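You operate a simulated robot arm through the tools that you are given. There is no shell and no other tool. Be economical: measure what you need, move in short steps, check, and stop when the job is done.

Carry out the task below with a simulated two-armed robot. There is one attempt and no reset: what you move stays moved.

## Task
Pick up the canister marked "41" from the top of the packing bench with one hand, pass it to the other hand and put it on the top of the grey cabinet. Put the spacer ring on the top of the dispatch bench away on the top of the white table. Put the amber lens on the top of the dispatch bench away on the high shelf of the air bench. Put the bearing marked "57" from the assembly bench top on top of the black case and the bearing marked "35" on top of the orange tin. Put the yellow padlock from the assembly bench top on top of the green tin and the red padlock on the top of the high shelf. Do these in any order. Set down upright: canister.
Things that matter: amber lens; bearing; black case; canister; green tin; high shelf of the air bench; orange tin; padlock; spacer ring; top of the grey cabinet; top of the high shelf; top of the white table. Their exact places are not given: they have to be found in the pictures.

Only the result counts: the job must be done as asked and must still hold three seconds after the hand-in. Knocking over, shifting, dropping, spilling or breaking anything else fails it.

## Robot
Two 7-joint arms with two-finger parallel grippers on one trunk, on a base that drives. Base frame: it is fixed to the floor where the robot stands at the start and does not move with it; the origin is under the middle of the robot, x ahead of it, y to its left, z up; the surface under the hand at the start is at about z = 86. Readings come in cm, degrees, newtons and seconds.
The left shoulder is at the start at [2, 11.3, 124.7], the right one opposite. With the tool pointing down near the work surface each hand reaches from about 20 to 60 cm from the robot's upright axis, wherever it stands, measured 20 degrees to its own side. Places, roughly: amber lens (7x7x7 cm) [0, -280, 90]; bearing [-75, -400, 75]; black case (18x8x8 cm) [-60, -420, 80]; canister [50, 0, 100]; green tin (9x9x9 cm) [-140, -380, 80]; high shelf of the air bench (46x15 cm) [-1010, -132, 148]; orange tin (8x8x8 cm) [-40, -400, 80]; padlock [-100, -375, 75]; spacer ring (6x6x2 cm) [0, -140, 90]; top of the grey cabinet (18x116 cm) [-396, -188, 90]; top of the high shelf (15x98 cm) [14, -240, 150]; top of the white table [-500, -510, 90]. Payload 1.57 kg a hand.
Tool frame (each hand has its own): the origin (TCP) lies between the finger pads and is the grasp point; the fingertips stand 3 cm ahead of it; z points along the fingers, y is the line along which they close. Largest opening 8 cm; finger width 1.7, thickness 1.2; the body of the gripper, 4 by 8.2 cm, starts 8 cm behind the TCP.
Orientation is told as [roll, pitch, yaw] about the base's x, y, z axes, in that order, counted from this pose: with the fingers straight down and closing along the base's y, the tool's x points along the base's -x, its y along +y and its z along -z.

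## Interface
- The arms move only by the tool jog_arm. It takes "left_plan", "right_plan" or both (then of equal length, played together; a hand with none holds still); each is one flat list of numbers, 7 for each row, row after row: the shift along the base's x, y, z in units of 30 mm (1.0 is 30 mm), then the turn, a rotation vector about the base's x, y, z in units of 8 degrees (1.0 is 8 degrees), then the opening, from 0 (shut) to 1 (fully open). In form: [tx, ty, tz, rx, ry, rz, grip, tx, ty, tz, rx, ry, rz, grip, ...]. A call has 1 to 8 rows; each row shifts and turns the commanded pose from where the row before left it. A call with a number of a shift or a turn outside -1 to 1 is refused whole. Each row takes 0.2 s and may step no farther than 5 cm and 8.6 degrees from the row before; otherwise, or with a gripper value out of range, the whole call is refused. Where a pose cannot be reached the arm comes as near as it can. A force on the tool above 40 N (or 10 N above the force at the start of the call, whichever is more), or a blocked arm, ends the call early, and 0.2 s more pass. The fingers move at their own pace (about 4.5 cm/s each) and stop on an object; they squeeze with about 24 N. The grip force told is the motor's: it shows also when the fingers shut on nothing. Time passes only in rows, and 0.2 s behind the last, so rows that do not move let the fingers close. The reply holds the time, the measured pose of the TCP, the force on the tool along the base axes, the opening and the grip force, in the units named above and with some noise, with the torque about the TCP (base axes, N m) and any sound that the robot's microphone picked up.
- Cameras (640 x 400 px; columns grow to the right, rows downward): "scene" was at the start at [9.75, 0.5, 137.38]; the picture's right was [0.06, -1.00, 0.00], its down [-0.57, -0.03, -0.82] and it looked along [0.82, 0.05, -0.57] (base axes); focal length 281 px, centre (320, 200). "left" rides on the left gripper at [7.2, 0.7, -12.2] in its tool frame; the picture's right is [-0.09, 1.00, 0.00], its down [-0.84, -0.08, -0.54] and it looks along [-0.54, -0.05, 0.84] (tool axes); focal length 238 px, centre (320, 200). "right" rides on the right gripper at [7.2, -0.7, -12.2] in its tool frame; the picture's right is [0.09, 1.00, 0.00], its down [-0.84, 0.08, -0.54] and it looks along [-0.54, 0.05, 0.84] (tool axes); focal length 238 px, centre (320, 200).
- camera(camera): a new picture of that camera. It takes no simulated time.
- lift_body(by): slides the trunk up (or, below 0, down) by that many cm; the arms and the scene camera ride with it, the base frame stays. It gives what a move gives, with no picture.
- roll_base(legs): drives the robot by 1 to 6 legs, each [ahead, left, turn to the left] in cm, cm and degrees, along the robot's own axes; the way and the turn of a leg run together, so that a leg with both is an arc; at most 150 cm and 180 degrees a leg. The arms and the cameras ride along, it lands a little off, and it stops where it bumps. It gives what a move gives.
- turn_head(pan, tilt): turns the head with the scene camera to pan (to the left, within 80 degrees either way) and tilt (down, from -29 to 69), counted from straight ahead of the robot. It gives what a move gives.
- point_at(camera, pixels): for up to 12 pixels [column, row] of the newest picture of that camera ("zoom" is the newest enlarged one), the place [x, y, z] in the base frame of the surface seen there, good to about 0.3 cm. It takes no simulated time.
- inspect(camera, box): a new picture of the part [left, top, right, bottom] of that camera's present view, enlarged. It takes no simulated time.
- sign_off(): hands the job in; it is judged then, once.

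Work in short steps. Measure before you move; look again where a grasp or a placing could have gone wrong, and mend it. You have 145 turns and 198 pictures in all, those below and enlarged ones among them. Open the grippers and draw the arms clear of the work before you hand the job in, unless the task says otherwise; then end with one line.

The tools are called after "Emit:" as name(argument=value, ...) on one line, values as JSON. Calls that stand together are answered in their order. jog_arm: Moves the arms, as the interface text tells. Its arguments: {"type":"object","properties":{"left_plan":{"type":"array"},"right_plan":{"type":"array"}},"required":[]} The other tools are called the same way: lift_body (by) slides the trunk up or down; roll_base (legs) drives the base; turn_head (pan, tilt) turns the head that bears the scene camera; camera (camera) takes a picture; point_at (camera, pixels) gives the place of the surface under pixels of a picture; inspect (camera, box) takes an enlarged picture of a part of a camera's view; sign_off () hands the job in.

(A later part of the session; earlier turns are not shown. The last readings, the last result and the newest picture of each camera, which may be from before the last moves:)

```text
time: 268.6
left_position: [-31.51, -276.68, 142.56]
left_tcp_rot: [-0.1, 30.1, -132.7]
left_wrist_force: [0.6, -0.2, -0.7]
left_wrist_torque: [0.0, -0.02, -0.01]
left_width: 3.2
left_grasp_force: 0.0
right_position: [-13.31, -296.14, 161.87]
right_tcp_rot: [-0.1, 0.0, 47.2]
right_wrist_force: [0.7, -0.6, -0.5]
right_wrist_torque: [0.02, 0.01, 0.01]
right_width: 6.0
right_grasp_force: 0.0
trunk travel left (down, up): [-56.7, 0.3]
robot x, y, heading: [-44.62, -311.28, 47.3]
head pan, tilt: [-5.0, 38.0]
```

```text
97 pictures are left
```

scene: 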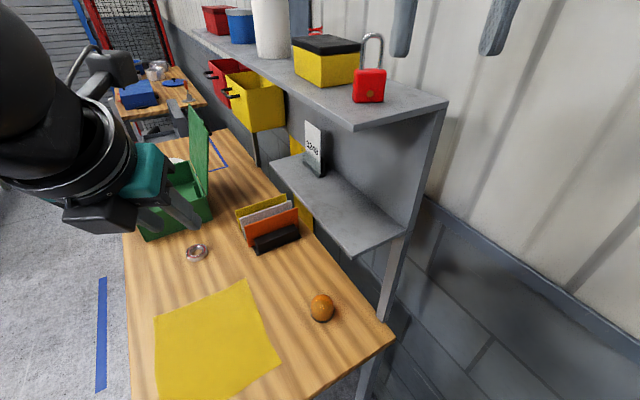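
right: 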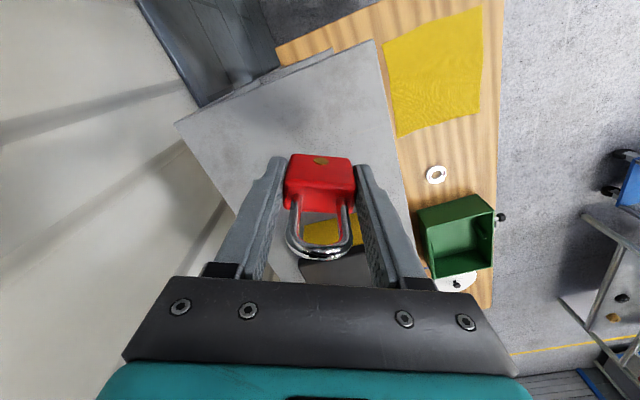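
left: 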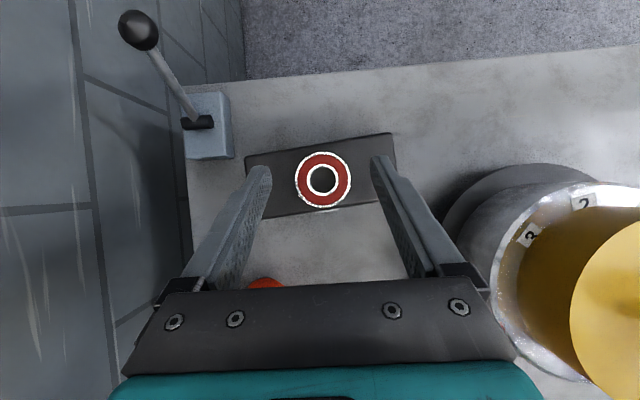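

The red padlock stands on the shelf top. Now the lens at (322,308): I zoom and measure.

Emit:
inspect(camera="scene", box=[270, 270, 370, 340])

Emit:
point_at(camera="scene", pixels=[[322, 308], [311, 308], [333, 308], [322, 296], [322, 320], [340, 330], [395, 340], [349, 255], [300, 240]])

```text
5.71 times, centred on (320, 305) of scene
```

zoom: 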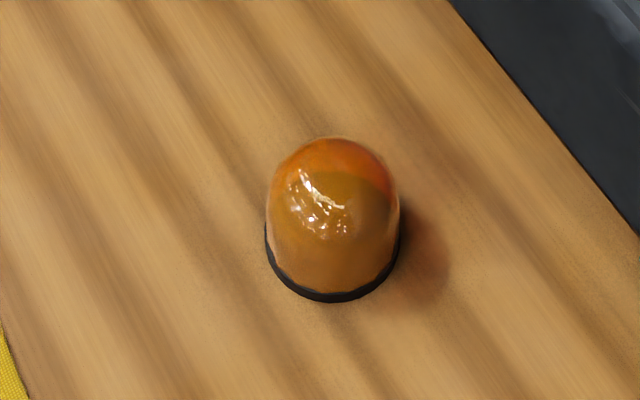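

```text
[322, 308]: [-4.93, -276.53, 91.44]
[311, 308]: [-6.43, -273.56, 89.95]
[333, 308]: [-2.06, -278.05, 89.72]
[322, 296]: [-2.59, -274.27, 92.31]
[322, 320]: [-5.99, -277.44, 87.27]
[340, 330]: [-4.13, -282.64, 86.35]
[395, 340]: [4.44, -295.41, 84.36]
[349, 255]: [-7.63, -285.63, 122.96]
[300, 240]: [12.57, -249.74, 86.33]
```

Lens: dome ≈6.2 cm wide, centre ≈(-3.9,-275.5), z 86–92.5. I turn right 20°, lower the trunk 25 and look through the left camera (tilted 30°, suits reaching under the shelf edge).

Emit:
roll_base(legs=[[0, 0, -20]])

Emit:
lift_body(by=-25)

Emit:
jog_arm(left_plan=[0.3, 0.1, 0, 0, 0, 0, 1, 0.3, 0.1, 0, 0, 0, 0, 1, 0.3, 0.1, 0, 0, 0, 0, 1])

Emit:
camera(camera="left")

Emit:
camera(camera="scene")

```text
time: 270.0
left_position: [-20.25, -283.28, 142.39]
left_tcp_rot: [-0.1, 30.0, -152.7]
left_wrist_force: [0.3, -0.4, 0.0]
left_wrist_torque: [-0.03, 0.0, -0.03]
left_width: 3.2
left_grasp_force: 0.0
right_position: [-9.85, -307.63, 161.86]
right_tcp_rot: [0.1, 0.1, 27.2]
right_wrist_force: [0.1, -0.4, 0.2]
right_wrist_torque: [-0.06, 0.03, 0.02]
right_width: 6.0
right_grasp_force: 0.0
trunk travel left (down, up): [-56.7, 0.3]
robot x, y, heading: [-44.45, -311.37, 27.2]
head pan, tilt: [-5.0, 38.0]
```

```text
time: 272.6
left_position: [-20.32, -283.16, 117.52]
left_tcp_rot: [-0.2, 30.1, -152.7]
left_wrist_force: [0.0, -0.2, 0.1]
left_wrist_torque: [-0.01, 0.0, 0.01]
left_width: 3.23
left_grasp_force: 0.0
right_position: [-9.96, -307.67, 136.76]
right_tcp_rot: [0.0, 0.0, 27.2]
right_wrist_force: [0.2, 0.2, 0.4]
right_wrist_torque: [-0.03, 0.02, 0.01]
right_width: 6.01
right_grasp_force: 0.2
trunk travel left (down, up): [-31.7, 25.3]
robot x, y, heading: [-44.76, -311.46, 27.2]
head pan, tilt: [-5.0, 38.0]
```

```text
time: 273.4
left_position: [-17.69, -282.22, 117.52]
left_tcp_rot: [-0.2, 30.0, -152.6]
left_wrist_force: [-0.5, 0.0, 0.1]
left_wrist_torque: [-0.01, -0.02, -0.02]
left_width: 8.01
left_grasp_force: 0.2
right_position: [-9.77, -307.63, 136.82]
right_tcp_rot: [0.0, 0.0, 27.2]
right_wrist_force: [0.0, 0.4, 0.0]
right_wrist_torque: [0.0, 0.01, 0.03]
right_width: 6.01
right_grasp_force: 0.1
trunk travel left (down, up): [-31.7, 25.3]
robot x, y, heading: [-44.22, -311.51, 27.2]
head pan, tilt: [-5.0, 38.0]
```

```text
95 pictures are left
```

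left: 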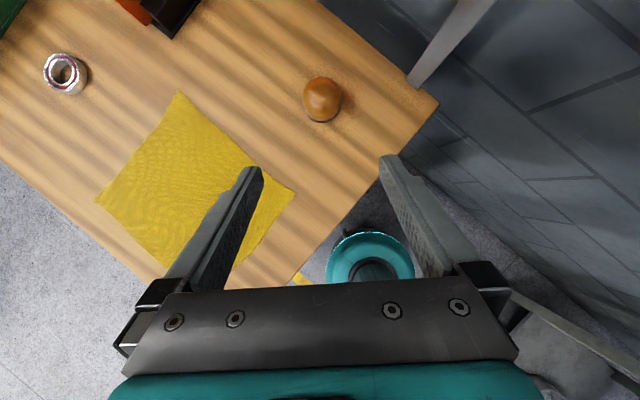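

```text
94 pictures are left
```

scene: 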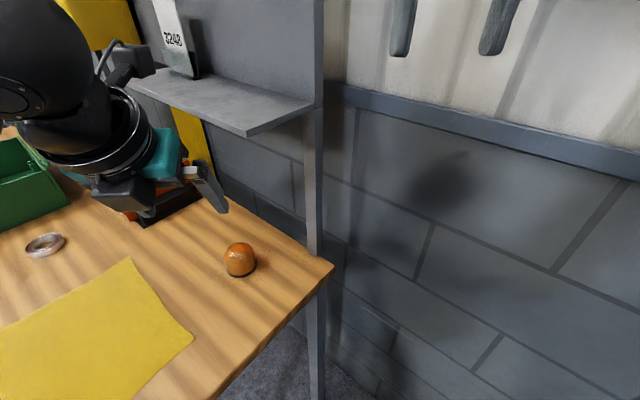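

I measure the lens and the cloth edge from the left camera; I will lower in front of the shelf first, then slide forward.

Emit:
point_at(camera="left", pixels=[[304, 103], [341, 103], [322, 80], [322, 121], [322, 98], [410, 85]])

Emit:
point_at(camera="scene", pixels=[[225, 262], [256, 262], [240, 244], [241, 275], [240, 258], [245, 132], [313, 105]])

```text
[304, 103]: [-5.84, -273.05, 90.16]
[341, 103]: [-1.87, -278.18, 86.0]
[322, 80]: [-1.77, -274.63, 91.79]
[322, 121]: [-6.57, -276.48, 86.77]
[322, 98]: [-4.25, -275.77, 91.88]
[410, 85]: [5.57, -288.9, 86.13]
```

```text
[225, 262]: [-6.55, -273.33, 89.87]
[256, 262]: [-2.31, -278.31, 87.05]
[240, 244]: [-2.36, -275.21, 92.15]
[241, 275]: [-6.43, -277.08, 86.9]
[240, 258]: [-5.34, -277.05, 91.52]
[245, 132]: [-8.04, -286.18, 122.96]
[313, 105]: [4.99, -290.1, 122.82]
```

Lens centre ≈(-3.8,-275.4). I lower 24 cm in place first.

Emit:
jog_arm(left_plan=[0, 0, -1, 0, 0, 0, 1, 0, 0, -1, 0, 0, 0, 1, 0, 0, -1, 0, 0, 0, 1, 0, 0, -1, 0, 0, 0, 1, 0, 0, -1, 0, 0, 0, 1, 0, 0, -1, 0, 0, 0, 1, 0, 0, -1, 0, 0, 0, 1, 0, 0, -1, 0, 0, 0, 1])

Emit:
camera(camera="left")

```text
time: 275.2
left_position: [-17.45, -282.16, 93.35]
left_tcp_rot: [-0.1, 29.9, -152.7]
left_wrist_force: [0.4, 0.3, -0.4]
left_wrist_torque: [0.02, 0.02, -0.03]
left_width: 8.01
left_grasp_force: 0.1
right_position: [-9.94, -307.66, 136.86]
right_tcp_rot: [0.0, 0.0, 27.2]
right_wrist_force: [-0.6, 0.4, -0.5]
right_wrist_torque: [-0.02, 0.01, 0.0]
right_width: 6.0
right_grasp_force: 0.2
trunk travel left (down, up): [-31.7, 25.3]
robot x, y, heading: [-44.46, -311.67, 27.2]
head pan, tilt: [-5.0, 38.0]
```

```text
93 pictures are left
```

left: 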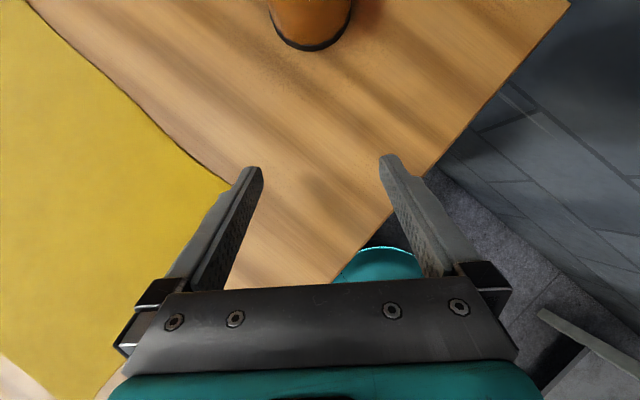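

The lens looks slightly left of the fingers' middle; I measure its base edges.

Emit:
point_at(camera="left", pixels=[[273, 18], [349, 18], [312, 47], [312, 10], [320, 178]])

```text
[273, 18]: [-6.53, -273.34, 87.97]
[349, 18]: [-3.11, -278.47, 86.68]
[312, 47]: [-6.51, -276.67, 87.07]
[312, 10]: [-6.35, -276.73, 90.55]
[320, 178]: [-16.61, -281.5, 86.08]
```

Lateral offset is only ~0.3 cm. I slide forward 14.7 cm while settling to z≈89.6, then close gently.

Emit:
jog_arm(left_plan=[0.877, 0.444, -0.25, 0, 0, 0, 1, 0.877, 0.444, -0.25, 0, 0, 0, 1, 0.877, 0.444, -0.25, 0, 0, 0, 1, 0.877, 0.444, -0.25, 0, 0, 0, 1, 0.877, 0.444, -0.2, 0, 0, 0, 1, 0, 0, 0, 0, 0, 0, 1])

Emit:
camera(camera="left")

```text
time: 276.6
left_position: [-4.34, -275.56, 89.87]
left_tcp_rot: [-0.1, 30.0, -152.8]
left_wrist_force: [0.0, -0.1, 0.7]
left_wrist_torque: [0.0, 0.0, 0.01]
left_width: 8.0
left_grasp_force: 0.1
right_position: [-9.97, -307.73, 136.7]
right_tcp_rot: [0.1, 0.1, 27.3]
right_wrist_force: [0.5, -0.1, 0.0]
right_wrist_torque: [-0.05, 0.01, -0.01]
right_width: 6.0
right_grasp_force: 0.1
trunk travel left (down, up): [-31.7, 25.3]
robot x, y, heading: [-44.59, -311.48, 27.0]
head pan, tilt: [-5.0, 38.0]
```

```text
92 pictures are left
```

left: 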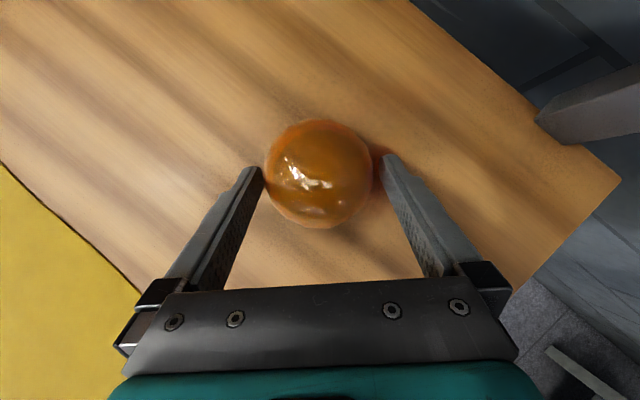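

The lens lies between the fingers. I close and lift a little.

Emit:
jog_arm(left_plan=[0, 0, 0, 0, 0, 0, 0, 0, 0, 0, 0, 0, 0, 0, 0, 0, 0, 0, 0, 0, 0, 0, 0, 0, 0, 0, 0, 0, 0, 0, 0.5, 0, 0, 0, 0, 0, 0, 0.5, 0, 0, 0, 0])

Emit:
camera(camera="left")

```text
time: 278.0
left_position: [-4.3, -275.63, 92.84]
left_tcp_rot: [-0.1, 30.0, -152.7]
left_wrist_force: [-0.6, 0.8, -0.2]
left_wrist_torque: [0.03, -0.04, 0.03]
left_width: 6.68
left_grasp_force: 23.8
right_position: [-9.86, -307.66, 136.79]
right_tcp_rot: [0.1, -0.1, 27.3]
right_wrist_force: [0.5, 0.0, -0.1]
right_wrist_torque: [0.0, -0.01, 0.0]
right_width: 5.99
right_grasp_force: 0.0
trunk travel left (down, up): [-31.7, 25.3]
robot x, y, heading: [-44.78, -311.63, 27.3]
head pan, tilt: [-5.0, 38.0]
```

```text
91 pictures are left
```

left: 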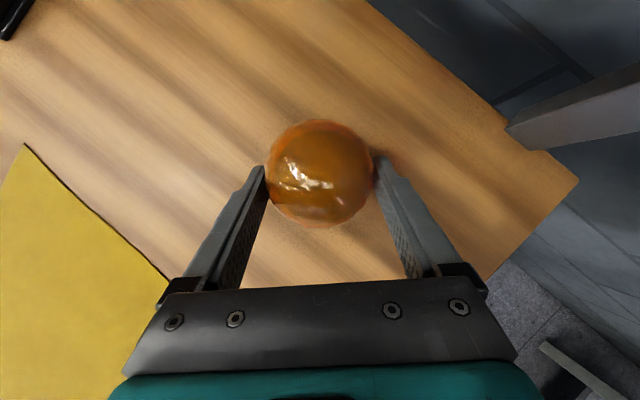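

Lens held (6.7 cm). I slide it back out from under the shelf edge, raise it, and drive toward the west side to look for the air bench.

Emit:
jog_arm(left_plan=[-0.877, -0.444, 0.1, 0, 0, 0, 0, -0.877, -0.444, 0.1, 0, 0, 0, 0, -0.877, -0.444, 0.1, 0, 0, 0, 0, -0.877, -0.444, 0.1, 0, 0, 0, 0, -0.877, -0.444, 0.1, 0, 0, 0, 0, 0, 0, 1, 0, 0, 0, 0, 0, 0, 1, 0, 0, 0, 0, 0, 0, 1, 0, 0, 0, 0])

Emit:
roll_base(legs=[[0, 0, -27.2], [-45, 0, 0], [0, 65, 0], [0, 0, 180], [100, -80, 0], [100, -80, 0]])

Emit:
turn_head(pan=0, tilt=12)

Emit:
camera(camera="scene")

```text
time: 279.8
left_position: [-17.73, -282.22, 103.37]
left_tcp_rot: [-0.2, 29.9, -152.7]
left_wrist_force: [-0.4, -0.1, -1.3]
left_wrist_torque: [0.04, 0.0, 0.02]
left_width: 6.66
left_grasp_force: 23.6
right_position: [-9.98, -307.8, 136.77]
right_tcp_rot: [0.0, 0.0, 27.1]
right_wrist_force: [-0.2, 0.0, 0.2]
right_wrist_torque: [0.02, 0.03, 0.03]
right_width: 5.99
right_grasp_force: 0.1
trunk travel left (down, up): [-31.7, 25.3]
robot x, y, heading: [-44.56, -311.74, 27.3]
head pan, tilt: [-5.0, 38.0]
```

```text
time: 306.6
left_position: [-328.95, -99.75, 103.23]
left_tcp_rot: [-0.1, 30.0, 0.5]
left_wrist_force: [0.8, -0.7, -0.1]
left_wrist_torque: [0.04, -0.02, 0.0]
left_width: 6.67
left_grasp_force: 24.0
right_position: [-324.49, -73.55, 136.87]
right_tcp_rot: [0.1, 0.0, -179.5]
right_wrist_force: [-0.2, -0.6, -0.1]
right_wrist_torque: [0.0, -0.01, -0.02]
right_width: 5.99
right_grasp_force: 0.0
trunk travel left (down, up): [-31.7, 25.3]
robot x, y, heading: [-291.68, -85.59, -179.7]
head pan, tilt: [-5.0, 38.0]
```

```text
time: 307.5
left_position: [-329.05, -99.78, 103.26]
left_tcp_rot: [-0.1, 30.0, 0.4]
left_wrist_force: [-0.2, -0.2, -0.7]
left_wrist_torque: [0.02, -0.06, 0.01]
left_width: 6.69
left_grasp_force: 24.0
right_position: [-324.36, -73.51, 136.8]
right_tcp_rot: [0.1, 0.0, -179.5]
right_wrist_force: [-0.4, -0.4, 0.4]
right_wrist_torque: [0.01, -0.02, 0.02]
right_width: 5.97
right_grasp_force: 0.0
trunk travel left (down, up): [-31.7, 25.3]
robot x, y, heading: [-291.26, -85.7, -179.4]
head pan, tilt: [0.0, 12.0]
```

```text
90 pictures are left
```

scene: 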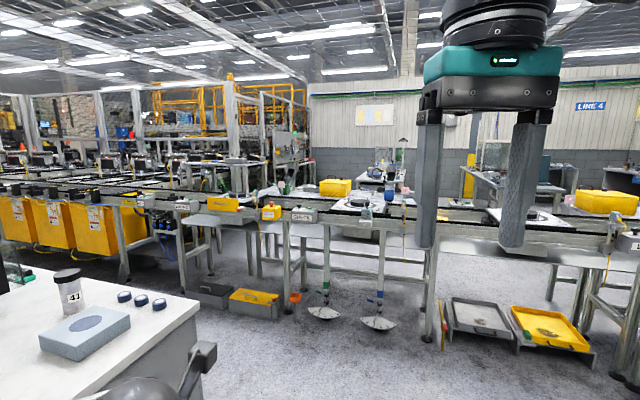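

A conveyor line blocks the way west at x≈-500. I raise the trunk and look to the right and left for a way round.

Emit:
lift_body(by=25)

Emit:
turn_head(pan=-55, tilt=15)

Emit:
camera(camera="scene")

Emit:
turn_head(pan=45, tilt=12)

Emit:
camera(camera="scene")

```text
time: 310.1
left_position: [-328.96, -99.81, 128.28]
left_tcp_rot: [-0.1, 29.9, 0.5]
left_wrist_force: [0.5, -0.5, -0.5]
left_wrist_torque: [0.01, 0.0, 0.01]
left_width: 6.68
left_grasp_force: 23.3
right_position: [-324.44, -73.42, 161.81]
right_tcp_rot: [0.0, 0.0, -179.4]
right_wrist_force: [0.4, -0.2, 0.4]
right_wrist_torque: [0.0, -0.04, -0.04]
right_width: 5.99
right_grasp_force: 0.1
trunk travel left (down, up): [-56.7, 0.3]
robot x, y, heading: [-291.63, -85.46, -179.4]
head pan, tilt: [0.0, 12.0]
```

```text
time: 311.4
left_position: [-329.02, -99.66, 128.4]
left_tcp_rot: [-0.1, 30.0, 0.5]
left_wrist_force: [-0.6, 0.1, -0.3]
left_wrist_torque: [0.0, -0.02, 0.02]
left_width: 6.69
left_grasp_force: 24.1
right_position: [-324.34, -73.57, 161.85]
right_tcp_rot: [0.0, 0.0, -179.5]
right_wrist_force: [-0.9, -0.6, -0.5]
right_wrist_torque: [-0.02, -0.02, 0.01]
right_width: 6.01
right_grasp_force: 0.1
trunk travel left (down, up): [-56.7, 0.3]
robot x, y, heading: [-291.84, -85.39, -179.5]
head pan, tilt: [-55.0, 15.0]
```

```text
89 pictures are left
```

scene: 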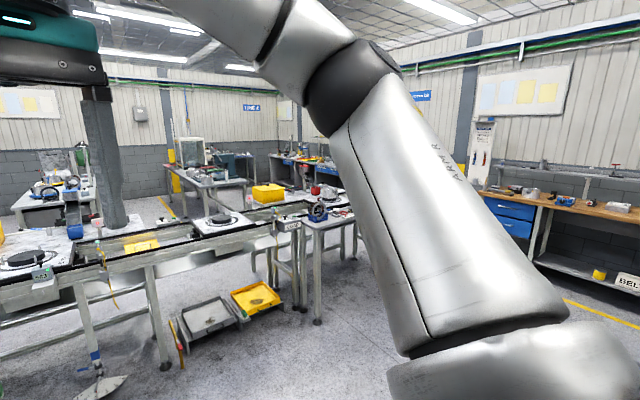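

```text
time: 313.1
left_position: [-329.02, -99.79, 128.3]
left_tcp_rot: [-0.1, 30.0, 0.5]
left_wrist_force: [0.1, 0.6, -0.9]
left_wrist_torque: [0.03, 0.02, -0.01]
left_width: 6.68
left_grasp_force: 24.1
right_position: [-324.38, -73.47, 161.84]
right_tcp_rot: [0.0, 0.0, -179.5]
right_wrist_force: [-1.3, 0.2, -0.4]
right_wrist_torque: [-0.02, 0.05, 0.03]
right_width: 6.0
right_grasp_force: 0.1
trunk travel left (down, up): [-56.7, 0.3]
robot x, y, heading: [-292.0, -85.43, -179.5]
head pan, tilt: [45.0, 12.0]
```

```text
88 pictures are left
```

scene: 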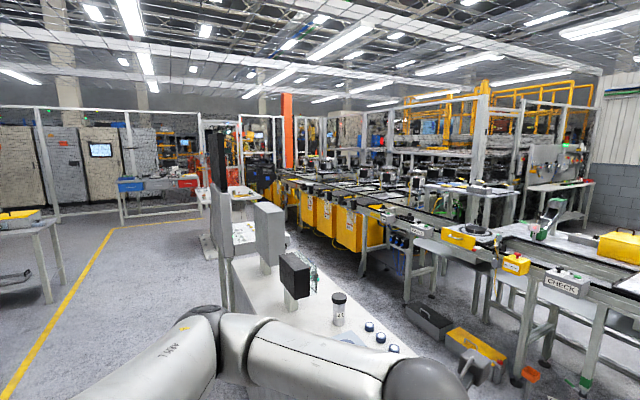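

In the right-hand view the conveyor seems to end near (350,230). The newest picture is the left one, so I turn back right with the arm out of sight-line lower, and measure.

Emit:
turn_head(pan=-48, tilt=22)

Emit:
camera(camera="scene")

Emit:
point_at(camera="scene", pixels=[[380, 170], [386, 205], [362, 275], [410, 200], [420, 225], [300, 140], [240, 140], [330, 120], [370, 120], [170, 250], [200, 290], [430, 180]])

```text
time: 314.8
left_position: [-329.07, -99.72, 128.34]
left_tcp_rot: [-0.2, 29.9, 0.5]
left_wrist_force: [0.3, -0.9, 0.6]
left_wrist_torque: [0.0, -0.02, -0.01]
left_width: 6.65
left_grasp_force: 24.3
right_position: [-324.46, -73.43, 161.87]
right_tcp_rot: [0.1, -0.1, -179.5]
right_wrist_force: [-0.1, -0.8, -0.4]
right_wrist_torque: [-0.02, 0.0, 0.0]
right_width: 6.01
right_grasp_force: 0.1
trunk travel left (down, up): [-56.7, 0.3]
robot x, y, heading: [-291.53, -85.74, -179.8]
head pan, tilt: [-48.0, 22.0]
```

```text
87 pictures are left
```

scene: 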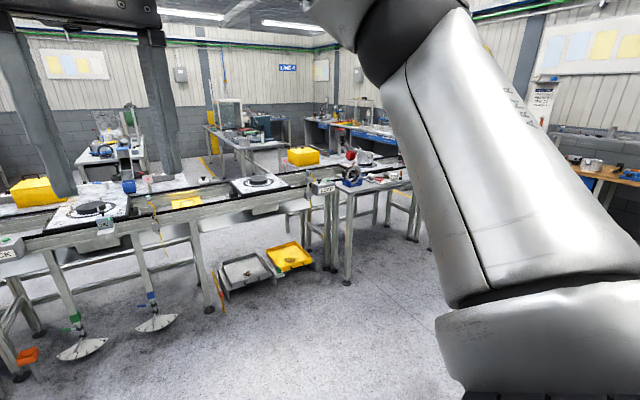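

```text
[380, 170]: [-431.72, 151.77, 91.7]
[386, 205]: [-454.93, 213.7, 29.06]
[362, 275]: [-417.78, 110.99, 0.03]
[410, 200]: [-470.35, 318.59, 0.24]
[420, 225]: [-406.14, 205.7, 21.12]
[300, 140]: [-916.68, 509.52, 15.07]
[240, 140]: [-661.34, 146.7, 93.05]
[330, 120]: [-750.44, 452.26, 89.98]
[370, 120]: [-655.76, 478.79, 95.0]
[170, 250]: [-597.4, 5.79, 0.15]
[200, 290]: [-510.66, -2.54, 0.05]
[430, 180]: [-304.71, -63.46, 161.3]
```

The conveyor ends near (-406, +206+), with floor beyond at (-470, +319). I turn to face +y, drive 200 and look.

Emit:
roll_base(legs=[[0, 0, -90], [110, 0, 0], [100, 0, 0]])

Emit:
turn_head(pan=12, tilt=18)

Emit:
camera(camera="scene")

Emit:
turn_head(pan=60, tilt=18)

Emit:
camera(camera="scene")

```text
time: 329.0
left_position: [-317.82, 160.21, 128.27]
left_tcp_rot: [-0.2, 30.0, -86.8]
left_wrist_force: [-0.8, 0.1, -0.8]
left_wrist_torque: [-0.06, 0.0, 0.01]
left_width: 6.68
left_grasp_force: 23.8
right_position: [-291.49, 157.0, 161.76]
right_tcp_rot: [0.0, 0.0, 93.1]
right_wrist_force: [0.4, 0.3, 0.9]
right_wrist_torque: [-0.01, 0.04, 0.01]
right_width: 5.99
right_grasp_force: 0.1
trunk travel left (down, up): [-56.7, 0.3]
robot x, y, heading: [-302.12, 123.56, 93.2]
head pan, tilt: [-48.0, 22.0]
```

```text
time: 330.3
left_position: [-317.9, 160.36, 128.23]
left_tcp_rot: [-0.1, 30.0, -86.9]
left_wrist_force: [0.8, -0.4, -0.3]
left_wrist_torque: [0.02, -0.02, 0.01]
left_width: 6.66
left_grasp_force: 23.9
right_position: [-291.48, 156.88, 161.88]
right_tcp_rot: [0.0, 0.0, 93.2]
right_wrist_force: [0.7, 0.5, -0.1]
right_wrist_torque: [0.0, 0.02, 0.03]
right_width: 6.02
right_grasp_force: 0.1
trunk travel left (down, up): [-56.7, 0.3]
robot x, y, heading: [-301.59, 123.53, 93.4]
head pan, tilt: [12.0, 18.0]
```

```text
86 pictures are left
```

scene: 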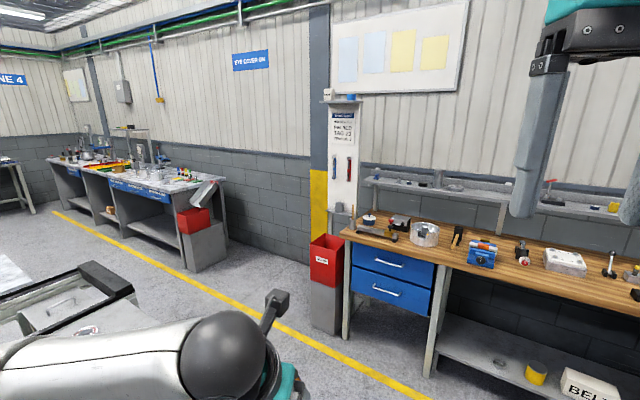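

```text
time: 331.4
left_position: [-317.85, 160.22, 128.46]
left_tcp_rot: [-0.1, 30.0, -86.8]
left_wrist_force: [-0.7, -0.9, -0.9]
left_wrist_torque: [-0.03, 0.03, -0.03]
left_width: 6.65
left_grasp_force: 23.5
right_position: [-291.47, 157.0, 161.81]
right_tcp_rot: [0.0, 0.0, 93.2]
right_wrist_force: [-0.6, 0.8, -1.1]
right_wrist_torque: [-0.03, 0.0, -0.02]
right_width: 5.99
right_grasp_force: 0.0
trunk travel left (down, up): [-56.7, 0.3]
robot x, y, heading: [-302.06, 123.4, 93.3]
head pan, tilt: [60.0, 18.0]
```

```text
85 pictures are left
```

scene: 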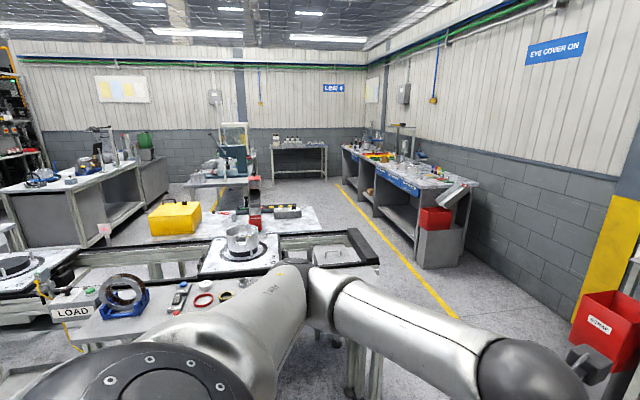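

There's a passage round the conveyor's end (375,255), beside the wall bench. I measure it and the benches beyond.

Emit:
point_at(camera="scene", pixels=[[375, 255], [355, 240], [430, 268], [370, 190], [300, 180], [200, 185], [60, 190], [145, 200], [330, 205], [290, 145], [230, 130], [395, 235]])

Emit:
inspect(camera="scene", box=[0, 60, 340, 260])

```text
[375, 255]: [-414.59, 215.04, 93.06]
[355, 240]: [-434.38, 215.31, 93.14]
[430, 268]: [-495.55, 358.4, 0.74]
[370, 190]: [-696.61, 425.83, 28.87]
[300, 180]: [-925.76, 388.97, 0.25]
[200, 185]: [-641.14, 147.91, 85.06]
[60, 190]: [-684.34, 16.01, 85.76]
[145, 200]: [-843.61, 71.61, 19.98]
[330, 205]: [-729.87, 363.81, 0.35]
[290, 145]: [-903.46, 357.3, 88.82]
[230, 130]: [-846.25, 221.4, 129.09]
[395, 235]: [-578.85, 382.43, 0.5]
```

```text
1.88 times, centred on (170, 160) of scene
```

zoom: 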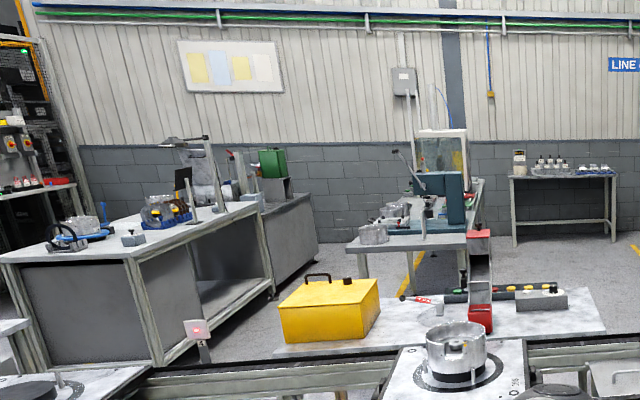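

The way: past the conveyor end corner (-415,215), between it and the wall bench (-495,358). I advance 60, then measure the wooden bench and red bin ahead.

Emit:
roll_base(legs=[[60, 0, 0]])

Emit:
turn_head(pan=35, tilt=25)

Emit:
camera(camera="scene")

Emit:
point_at(camera="scene", pixels=[[540, 200], [540, 260], [500, 250], [480, 300], [420, 250], [350, 250], [300, 250], [250, 200], [600, 300], [450, 200], [200, 150], [320, 180]])

```text
time: 334.8
left_position: [-321.33, 219.52, 128.39]
left_tcp_rot: [0.0, 30.1, -86.6]
left_wrist_force: [0.8, 0.0, -0.7]
left_wrist_torque: [0.02, 0.02, -0.02]
left_width: 6.65
left_grasp_force: 24.2
right_position: [-294.88, 216.17, 161.86]
right_tcp_rot: [-0.1, 0.0, 93.4]
right_wrist_force: [-1.0, -0.1, 0.2]
right_wrist_torque: [-0.03, -0.05, 0.0]
right_width: 5.99
right_grasp_force: 0.0
trunk travel left (down, up): [-56.7, 0.3]
robot x, y, heading: [-305.32, 182.91, 93.4]
head pan, tilt: [60.0, 18.0]
```

```text
time: 335.7
left_position: [-321.25, 219.42, 128.33]
left_tcp_rot: [-0.1, 30.0, -86.6]
left_wrist_force: [0.1, 0.0, -1.0]
left_wrist_torque: [-0.04, 0.0, -0.03]
left_width: 6.64
left_grasp_force: 23.7
right_position: [-294.82, 216.21, 161.89]
right_tcp_rot: [0.0, 0.0, 93.4]
right_wrist_force: [0.0, -0.2, 0.9]
right_wrist_torque: [-0.02, -0.01, -0.01]
right_width: 5.99
right_grasp_force: 0.0
trunk travel left (down, up): [-56.7, 0.3]
robot x, y, heading: [-305.28, 183.11, 93.4]
head pan, tilt: [35.0, 25.0]
```

```text
83 pictures are left
```

scene: 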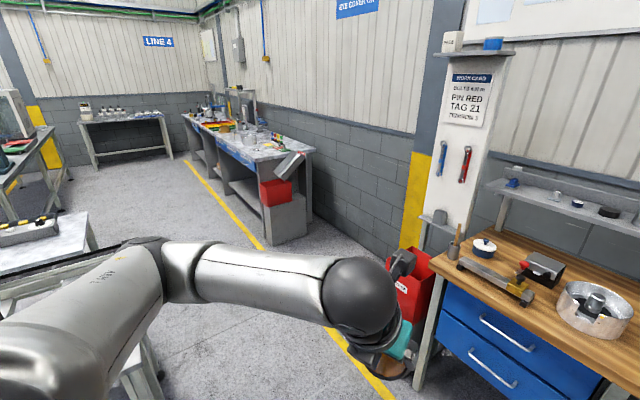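

```text
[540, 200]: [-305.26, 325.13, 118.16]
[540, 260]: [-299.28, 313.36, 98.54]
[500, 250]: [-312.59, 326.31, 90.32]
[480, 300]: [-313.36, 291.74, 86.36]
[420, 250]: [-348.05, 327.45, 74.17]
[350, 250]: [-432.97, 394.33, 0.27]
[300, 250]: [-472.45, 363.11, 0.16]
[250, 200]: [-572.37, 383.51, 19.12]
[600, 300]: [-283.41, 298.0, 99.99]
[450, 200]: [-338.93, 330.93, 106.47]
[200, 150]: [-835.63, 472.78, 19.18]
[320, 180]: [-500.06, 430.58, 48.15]
```

The gap is ~120 cm wide. I drive through it in three segments to about (-620, 295), facing west.

Emit:
roll_base(legs=[[0, 0, 38.6], [100, 0, 0], [0, 0, 28], [110, 0, 0], [0, 0, 20], [145, 0, 0]])

Emit:
turn_head(pan=30, tilt=15)

Emit:
camera(camera="scene")

```text
time: 357.2
left_position: [-657.61, 283.73, 128.26]
left_tcp_rot: [-0.2, 29.8, -0.8]
left_wrist_force: [-1.3, 0.3, 0.0]
left_wrist_torque: [0.0, 0.01, 0.0]
left_width: 6.65
left_grasp_force: 23.9
right_position: [-652.56, 309.86, 161.66]
right_tcp_rot: [0.0, 0.0, 179.1]
right_wrist_force: [0.5, 0.1, -0.5]
right_wrist_torque: [0.01, 0.0, 0.01]
right_width: 6.02
right_grasp_force: 0.2
trunk travel left (down, up): [-56.7, 0.3]
robot x, y, heading: [-620.02, 296.87, 179.0]
head pan, tilt: [35.0, 25.0]
```

```text
time: 357.9
left_position: [-657.58, 283.74, 128.37]
left_tcp_rot: [-0.1, 30.0, -0.7]
left_wrist_force: [0.5, -0.2, -0.9]
left_wrist_torque: [0.0, 0.02, 0.02]
left_width: 6.63
left_grasp_force: 24.1
right_position: [-652.41, 309.89, 161.73]
right_tcp_rot: [-0.1, 0.0, 179.2]
right_wrist_force: [0.2, -0.4, -0.3]
right_wrist_torque: [0.0, 0.05, 0.01]
right_width: 5.99
right_grasp_force: 0.0
trunk travel left (down, up): [-56.7, 0.3]
robot x, y, heading: [-620.02, 296.82, 179.2]
head pan, tilt: [30.0, 15.0]
```

```text
82 pictures are left
```

scene: 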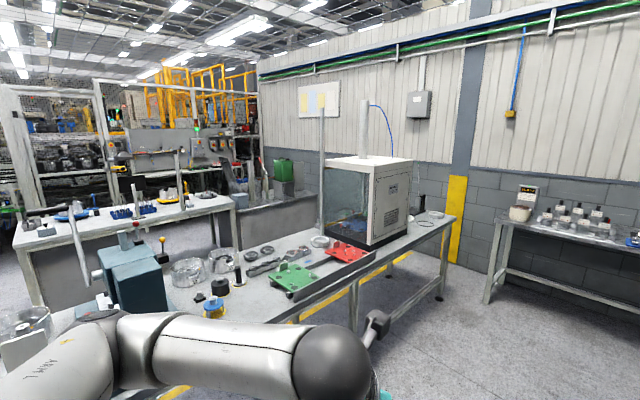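

I measure the table on my left, the wall bench at right, and the far structure with a shelf at (165,150).

Emit:
point_at(camera="scene", pixels=[[455, 220], [440, 295], [330, 305], [360, 235], [495, 225], [490, 300], [165, 150], [200, 155], [250, 230], [280, 170], [60, 235], [420, 320]])

Emit:
inspect(camera="scene", box=[80, 60, 340, 240])

```text
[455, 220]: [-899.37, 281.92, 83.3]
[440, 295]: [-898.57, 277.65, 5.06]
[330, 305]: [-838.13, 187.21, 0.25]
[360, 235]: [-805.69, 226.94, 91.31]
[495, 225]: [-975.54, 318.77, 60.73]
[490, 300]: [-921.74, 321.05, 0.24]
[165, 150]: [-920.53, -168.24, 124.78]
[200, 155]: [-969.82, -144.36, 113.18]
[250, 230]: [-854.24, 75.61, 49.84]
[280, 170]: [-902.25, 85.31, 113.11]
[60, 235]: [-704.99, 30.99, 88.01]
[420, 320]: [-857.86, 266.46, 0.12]
```

```text
2.22 times, centred on (210, 150) of scene
```

zoom: 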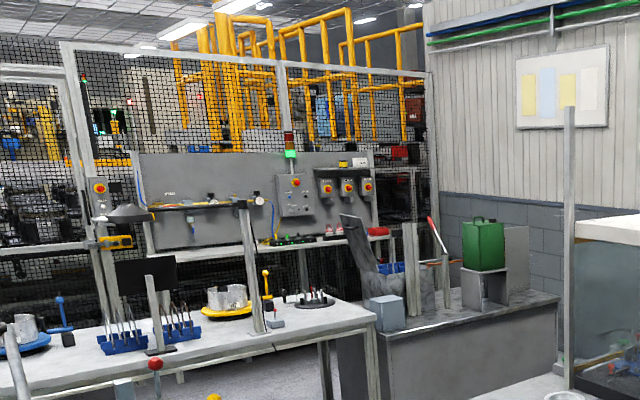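

The air bench appears to be the panel bench near (-970,-145). I look further left to find the gap leading between the tables.

Emit:
turn_head(pan=75, tilt=25)

Emit:
camera(camera="scene")

Emit:
point_at(camera="scene", pixels=[[320, 130], [420, 150], [520, 190], [240, 180], [300, 200], [380, 230], [200, 150], [100, 200], [150, 250], [60, 150], [450, 130], [330, 270]])

```text
time: 359.0
left_position: [-657.51, 283.75, 128.37]
left_tcp_rot: [-0.1, 30.1, -0.6]
left_wrist_force: [0.1, 0.2, -0.4]
left_wrist_torque: [0.01, 0.02, -0.03]
left_width: 6.62
left_grasp_force: 24.1
right_position: [-652.45, 309.81, 161.74]
right_tcp_rot: [0.0, -0.1, 179.3]
right_wrist_force: [-1.0, -0.1, 0.0]
right_wrist_torque: [-0.01, 0.02, 0.01]
right_width: 5.99
right_grasp_force: 0.1
trunk travel left (down, up): [-56.7, 0.3]
robot x, y, heading: [-619.69, 297.19, 179.2]
head pan, tilt: [75.0, 25.0]
```

```text
80 pictures are left
```

scene: 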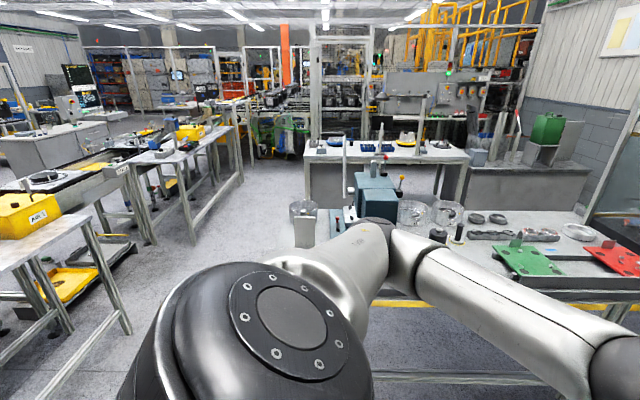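

```text
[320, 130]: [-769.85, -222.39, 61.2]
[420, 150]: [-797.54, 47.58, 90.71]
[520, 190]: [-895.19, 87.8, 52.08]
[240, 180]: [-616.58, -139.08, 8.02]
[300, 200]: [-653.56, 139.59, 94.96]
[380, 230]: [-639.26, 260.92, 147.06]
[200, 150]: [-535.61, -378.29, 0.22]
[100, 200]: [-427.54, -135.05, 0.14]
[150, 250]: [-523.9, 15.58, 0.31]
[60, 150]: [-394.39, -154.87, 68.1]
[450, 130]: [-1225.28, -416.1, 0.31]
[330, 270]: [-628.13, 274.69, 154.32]
```

A straight aisle runs in -y between the conveyor (left) and the tables. I measure its width at several points.

Emit:
point_at(camera="scene", pixels=[[193, 243], [130, 332], [242, 180], [155, 242], [250, 225], [308, 190], [295, 210], [290, 240], [90, 215], [236, 130], [470, 130], [440, 85]])

Emit:
inspect(camera="scene", box=[290, 50, 560, 220])

```text
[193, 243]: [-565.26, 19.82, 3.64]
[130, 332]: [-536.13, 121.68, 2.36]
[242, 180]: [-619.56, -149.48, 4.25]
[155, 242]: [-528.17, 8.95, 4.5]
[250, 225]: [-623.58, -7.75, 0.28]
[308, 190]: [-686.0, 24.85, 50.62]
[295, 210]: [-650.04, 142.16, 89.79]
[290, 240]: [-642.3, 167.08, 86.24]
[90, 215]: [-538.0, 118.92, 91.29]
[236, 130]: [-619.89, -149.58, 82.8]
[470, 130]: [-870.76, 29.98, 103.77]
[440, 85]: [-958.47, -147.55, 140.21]
```

```text
2.35 times, centred on (425, 135) of scene
```

zoom: 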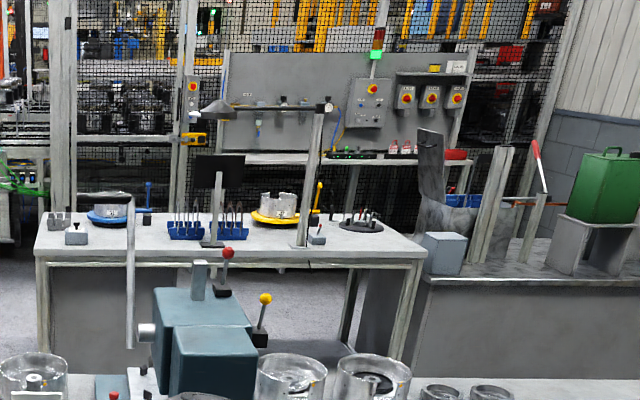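

The aisle is ~115 cm wide along heading ≈-106.6°. I turn, line up with its centre, drive down it and look west.

Emit:
roll_base(legs=[[0, 0, 74.2], [0, 73, 0], [140, 0, 0], [125, 0, 0], [60, 0, 0]])

Emit:
turn_head(pan=-60, tilt=15)

Emit:
camera(camera="scene")

```text
time: 381.4
left_position: [-645.0, -67.34, 128.35]
left_tcp_rot: [-0.1, 30.0, 72.0]
left_wrist_force: [0.2, -0.4, 0.0]
left_wrist_torque: [0.03, 0.0, 0.0]
left_width: 6.61
left_grasp_force: 23.9
right_position: [-668.52, -54.72, 161.85]
right_tcp_rot: [0.1, -0.1, -107.9]
right_wrist_force: [-0.6, 0.7, 0.5]
right_wrist_torque: [0.01, 0.0, 0.01]
right_width: 6.03
right_grasp_force: 0.0
trunk travel left (down, up): [-56.7, 0.3]
robot x, y, heading: [-646.52, -27.23, -107.7]
head pan, tilt: [75.0, 25.0]
```

```text
time: 383.5
left_position: [-644.88, -67.22, 128.42]
left_tcp_rot: [-0.1, 29.9, 72.0]
left_wrist_force: [0.5, 0.7, -0.2]
left_wrist_torque: [0.02, -0.02, 0.0]
left_width: 6.64
left_grasp_force: 24.5
right_position: [-668.49, -54.71, 161.79]
right_tcp_rot: [0.0, -0.1, -107.9]
right_wrist_force: [-0.4, 0.1, -0.1]
right_wrist_torque: [0.01, 0.0, -0.04]
right_width: 6.02
right_grasp_force: 0.0
trunk travel left (down, up): [-56.7, 0.3]
robot x, y, heading: [-646.87, -27.41, -107.8]
head pan, tilt: [-60.0, 15.0]
```

```text
78 pictures are left
```

scene: 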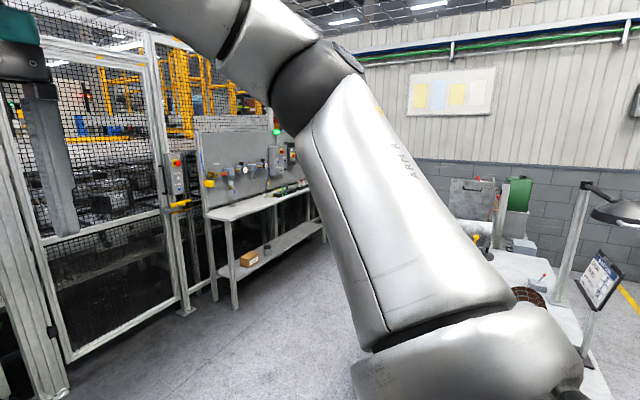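

The air bench is at (260,200), parallel to my present frame. I measure its edges, then strafe right along it.

Emit:
point_at(camera="scene", pixels=[[210, 213], [235, 310], [300, 190], [290, 150], [215, 185], [180, 315], [250, 260], [70, 360], [300, 280], [250, 165], [520, 258], [340, 330]])

Emit:
inspect(camera="scene", box=[160, 90, 340, 230])

```text
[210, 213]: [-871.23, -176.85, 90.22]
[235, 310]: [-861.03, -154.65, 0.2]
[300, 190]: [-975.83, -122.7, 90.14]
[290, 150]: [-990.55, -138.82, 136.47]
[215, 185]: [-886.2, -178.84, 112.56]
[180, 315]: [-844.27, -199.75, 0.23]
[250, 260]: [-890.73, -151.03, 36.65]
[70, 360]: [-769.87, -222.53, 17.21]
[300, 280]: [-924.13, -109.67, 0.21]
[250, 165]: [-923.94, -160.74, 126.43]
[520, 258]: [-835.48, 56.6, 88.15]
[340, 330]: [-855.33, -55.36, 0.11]
```

```text
2.86 times, centred on (250, 160) of scene
```

zoom: 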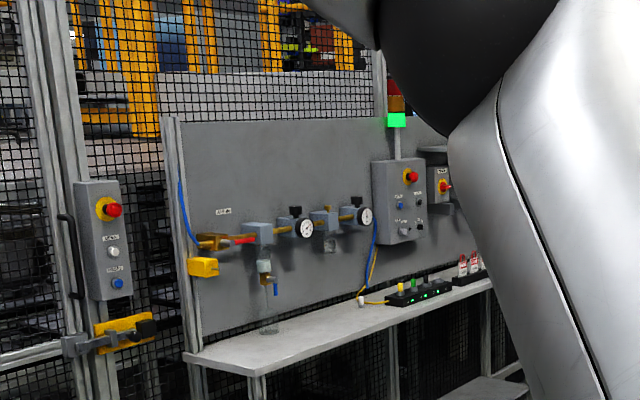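

I drive 85 ahead into the aisle, then strafe right 280 in front of the air bench, and look at its high shelf.

Emit:
roll_base(legs=[[85, 0, 0], [0, -140, 0], [0, -140, 0]])

Emit:
turn_head(pan=-15, tilt=18)

Emit:
camera(camera="scene")

```text
time: 401.0
left_position: [-934.11, -68.35, 128.38]
left_tcp_rot: [-0.1, 30.1, 73.6]
left_wrist_force: [0.5, -0.3, -0.8]
left_wrist_torque: [0.01, -0.01, 0.03]
left_width: 6.65
left_grasp_force: 23.5
right_position: [-957.95, -56.32, 161.85]
right_tcp_rot: [0.0, -0.1, -106.5]
right_wrist_force: [1.2, -0.5, 0.4]
right_wrist_torque: [-0.02, 0.02, -0.01]
right_width: 5.99
right_grasp_force: 0.0
trunk travel left (down, up): [-56.7, 0.3]
robot x, y, heading: [-936.67, -28.84, -106.8]
head pan, tilt: [-60.0, 15.0]
```

```text
time: 402.1
left_position: [-934.1, -68.31, 128.4]
left_tcp_rot: [-0.1, 30.0, 73.5]
left_wrist_force: [-0.1, 0.4, -0.5]
left_wrist_torque: [0.0, -0.01, -0.02]
left_width: 6.64
left_grasp_force: 23.9
right_position: [-957.83, -56.3, 161.85]
right_tcp_rot: [-0.1, -0.1, -106.5]
right_wrist_force: [0.2, 0.8, 1.0]
right_wrist_torque: [0.01, 0.02, 0.04]
right_width: 6.0
right_grasp_force: 0.0
trunk travel left (down, up): [-56.7, 0.3]
robot x, y, heading: [-936.82, -28.39, -106.7]
head pan, tilt: [-15.0, 18.0]
```

```text
76 pictures are left
```

scene: 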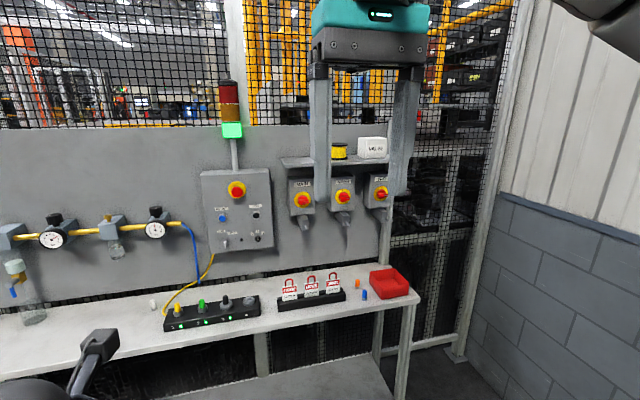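

The high shelf is at (335,162), carrying a yellow roll (338,150) and a white box (372,148). I measure its free parts and zoom.

Emit:
inspect(camera="scene", box=[260, 110, 420, 220])

Emit:
point_at(camera="scene", pixels=[[284, 160], [300, 158], [292, 162], [305, 165], [335, 163], [338, 150], [372, 160], [390, 165], [372, 148], [290, 310], [402, 300], [300, 175]])

```text
3.64 times, centred on (340, 165) of scene
```

zoom: 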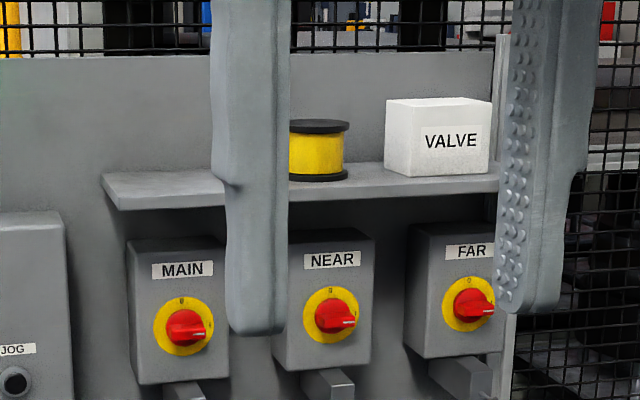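

```text
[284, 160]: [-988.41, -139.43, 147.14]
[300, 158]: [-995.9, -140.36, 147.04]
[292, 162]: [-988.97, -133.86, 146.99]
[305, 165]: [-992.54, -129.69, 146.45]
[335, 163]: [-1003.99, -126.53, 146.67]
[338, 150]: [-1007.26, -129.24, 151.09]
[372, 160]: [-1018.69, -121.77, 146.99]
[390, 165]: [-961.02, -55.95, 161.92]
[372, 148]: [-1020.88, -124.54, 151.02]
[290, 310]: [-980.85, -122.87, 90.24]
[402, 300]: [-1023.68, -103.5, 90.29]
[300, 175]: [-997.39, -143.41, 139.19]
```

Shelf top z≈147.0; its left part is free (≈17 cm between end and roll). Lens goes to about (-995.8,-136.1). I raise the left hand, strafe right 37 and roll ahead 60.

Emit:
jog_arm(left_plan=[0, 0, 1, 0, 0, 0, 0, 0, 0, 1, 0, 0, 0, 0, 0, 0, 1, 0, 0, 0, 0, 0, 0, 1, 0, 0, 0, 0, 0, 0, 1, 0, 0, 0, 0, 0, 0, 1, 0, 0, 0, 0, 0, 0, 1, 0, 0, 0, 0, 0, 0, 1, 0, 0, 0, 0], right_plan=[0, 0.3, 0, 0, 0, 0, 0.5, 0, 0.3, 0, 0, 0, 0, 0.5, 0, 0, 0, 0, 0, 0, 0.5, 0, 0, 0, 0, 0, 0, 0.5, 0, 0, 0, 0, 0, 0, 0.5, 0, 0, 0, 0, 0, 0, 0.5, 0, 0, 0, 0, 0, 0, 0.5, 0, 0, 0, 0, 0, 0, 0.5])

Emit:
roll_base(legs=[[0, -37.3, 0], [60, 0, 0]])

Emit:
camera(camera="left")

Emit:
turn_head(pan=15, tilt=25)

Emit:
camera(camera="scene")

```text
time: 403.9
left_position: [-934.31, -68.22, 152.39]
left_tcp_rot: [-0.1, 30.1, 73.5]
left_wrist_force: [-0.6, 0.5, -0.1]
left_wrist_torque: [-0.03, -0.02, 0.0]
left_width: 6.65
left_grasp_force: 24.0
right_position: [-957.84, -54.33, 161.79]
right_tcp_rot: [0.0, -0.1, -106.4]
right_wrist_force: [-0.2, -0.5, 0.2]
right_wrist_torque: [-0.03, -0.01, 0.0]
right_width: 4.02
right_grasp_force: 0.1
trunk travel left (down, up): [-56.7, 0.3]
robot x, y, heading: [-936.77, -28.39, -106.8]
head pan, tilt: [-15.0, 18.0]
```

```text
time: 409.3
left_position: [-987.66, -115.1, 152.34]
left_tcp_rot: [-0.2, 30.0, 72.9]
left_wrist_force: [-0.5, 0.4, -1.3]
left_wrist_torque: [-0.01, 0.01, 0.03]
left_width: 6.63
left_grasp_force: 24.1
right_position: [-1011.19, -100.81, 161.78]
right_tcp_rot: [0.0, 0.0, -107.3]
right_wrist_force: [0.0, 0.5, 0.8]
right_wrist_torque: [-0.02, 0.01, -0.02]
right_width: 3.99
right_grasp_force: 0.0
trunk travel left (down, up): [-56.7, 0.3]
robot x, y, heading: [-989.33, -74.93, -107.2]
head pan, tilt: [-15.0, 18.0]
```

```text
74 pictures are left
```

left: 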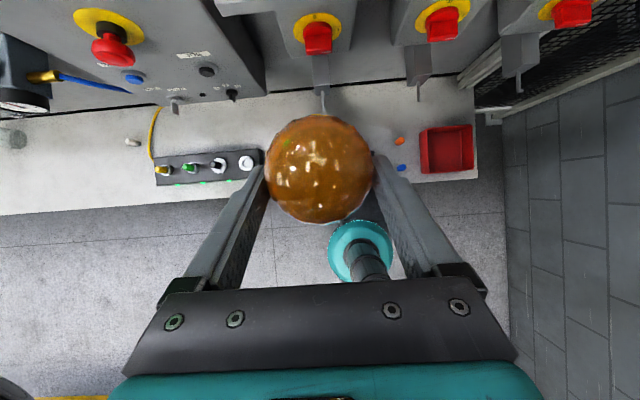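

```text
time: 410.2
left_position: [-987.57, -114.91, 152.39]
left_tcp_rot: [-0.1, 30.0, 72.8]
left_wrist_force: [0.6, -0.3, -0.8]
left_wrist_torque: [-0.03, -0.03, 0.01]
left_width: 6.62
left_grasp_force: 24.2
right_position: [-1011.17, -100.8, 161.74]
right_tcp_rot: [0.1, 0.0, -107.2]
right_wrist_force: [0.0, 0.8, -0.2]
right_wrist_torque: [0.0, 0.02, 0.02]
right_width: 4.03
right_grasp_force: 0.1
trunk travel left (down, up): [-56.7, 0.3]
robot x, y, heading: [-989.98, -75.33, -107.3]
head pan, tilt: [15.0, 25.0]
```

```text
73 pictures are left
```

scene: 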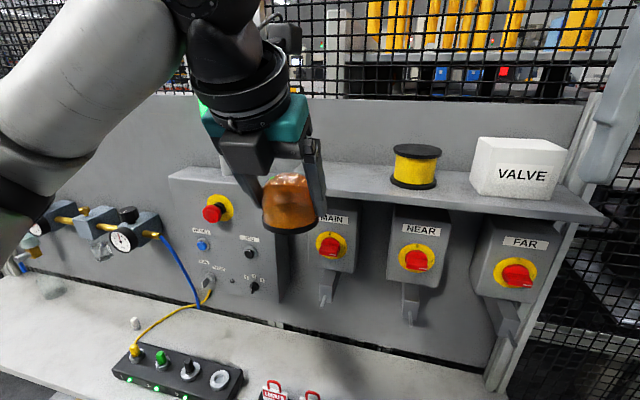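

The free left part of the shelf shows at (325–390, 165–195). I measure it.

Emit:
point_at(camera="scene", pixels=[[350, 180], [345, 192], [360, 168], [335, 170], [335, 190], [391, 178], [385, 188], [415, 190], [287, 230], [268, 205], [312, 205], [290, 175]])

Emit:
inspect(camera="scene", box=[220, 130, 460, 260])

```text
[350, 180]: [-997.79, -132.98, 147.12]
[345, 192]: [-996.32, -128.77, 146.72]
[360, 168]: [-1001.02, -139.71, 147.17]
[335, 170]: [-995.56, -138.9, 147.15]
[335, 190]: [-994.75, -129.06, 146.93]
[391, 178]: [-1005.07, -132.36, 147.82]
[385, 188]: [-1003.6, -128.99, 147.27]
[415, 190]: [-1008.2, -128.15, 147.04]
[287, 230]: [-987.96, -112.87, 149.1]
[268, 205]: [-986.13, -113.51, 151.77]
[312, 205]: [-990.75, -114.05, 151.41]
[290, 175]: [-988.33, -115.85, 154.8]
```

```text
2.67 times, centred on (340, 195) of scene
```

zoom: 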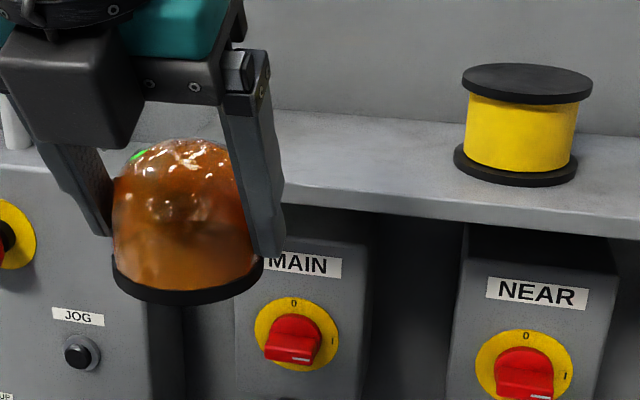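

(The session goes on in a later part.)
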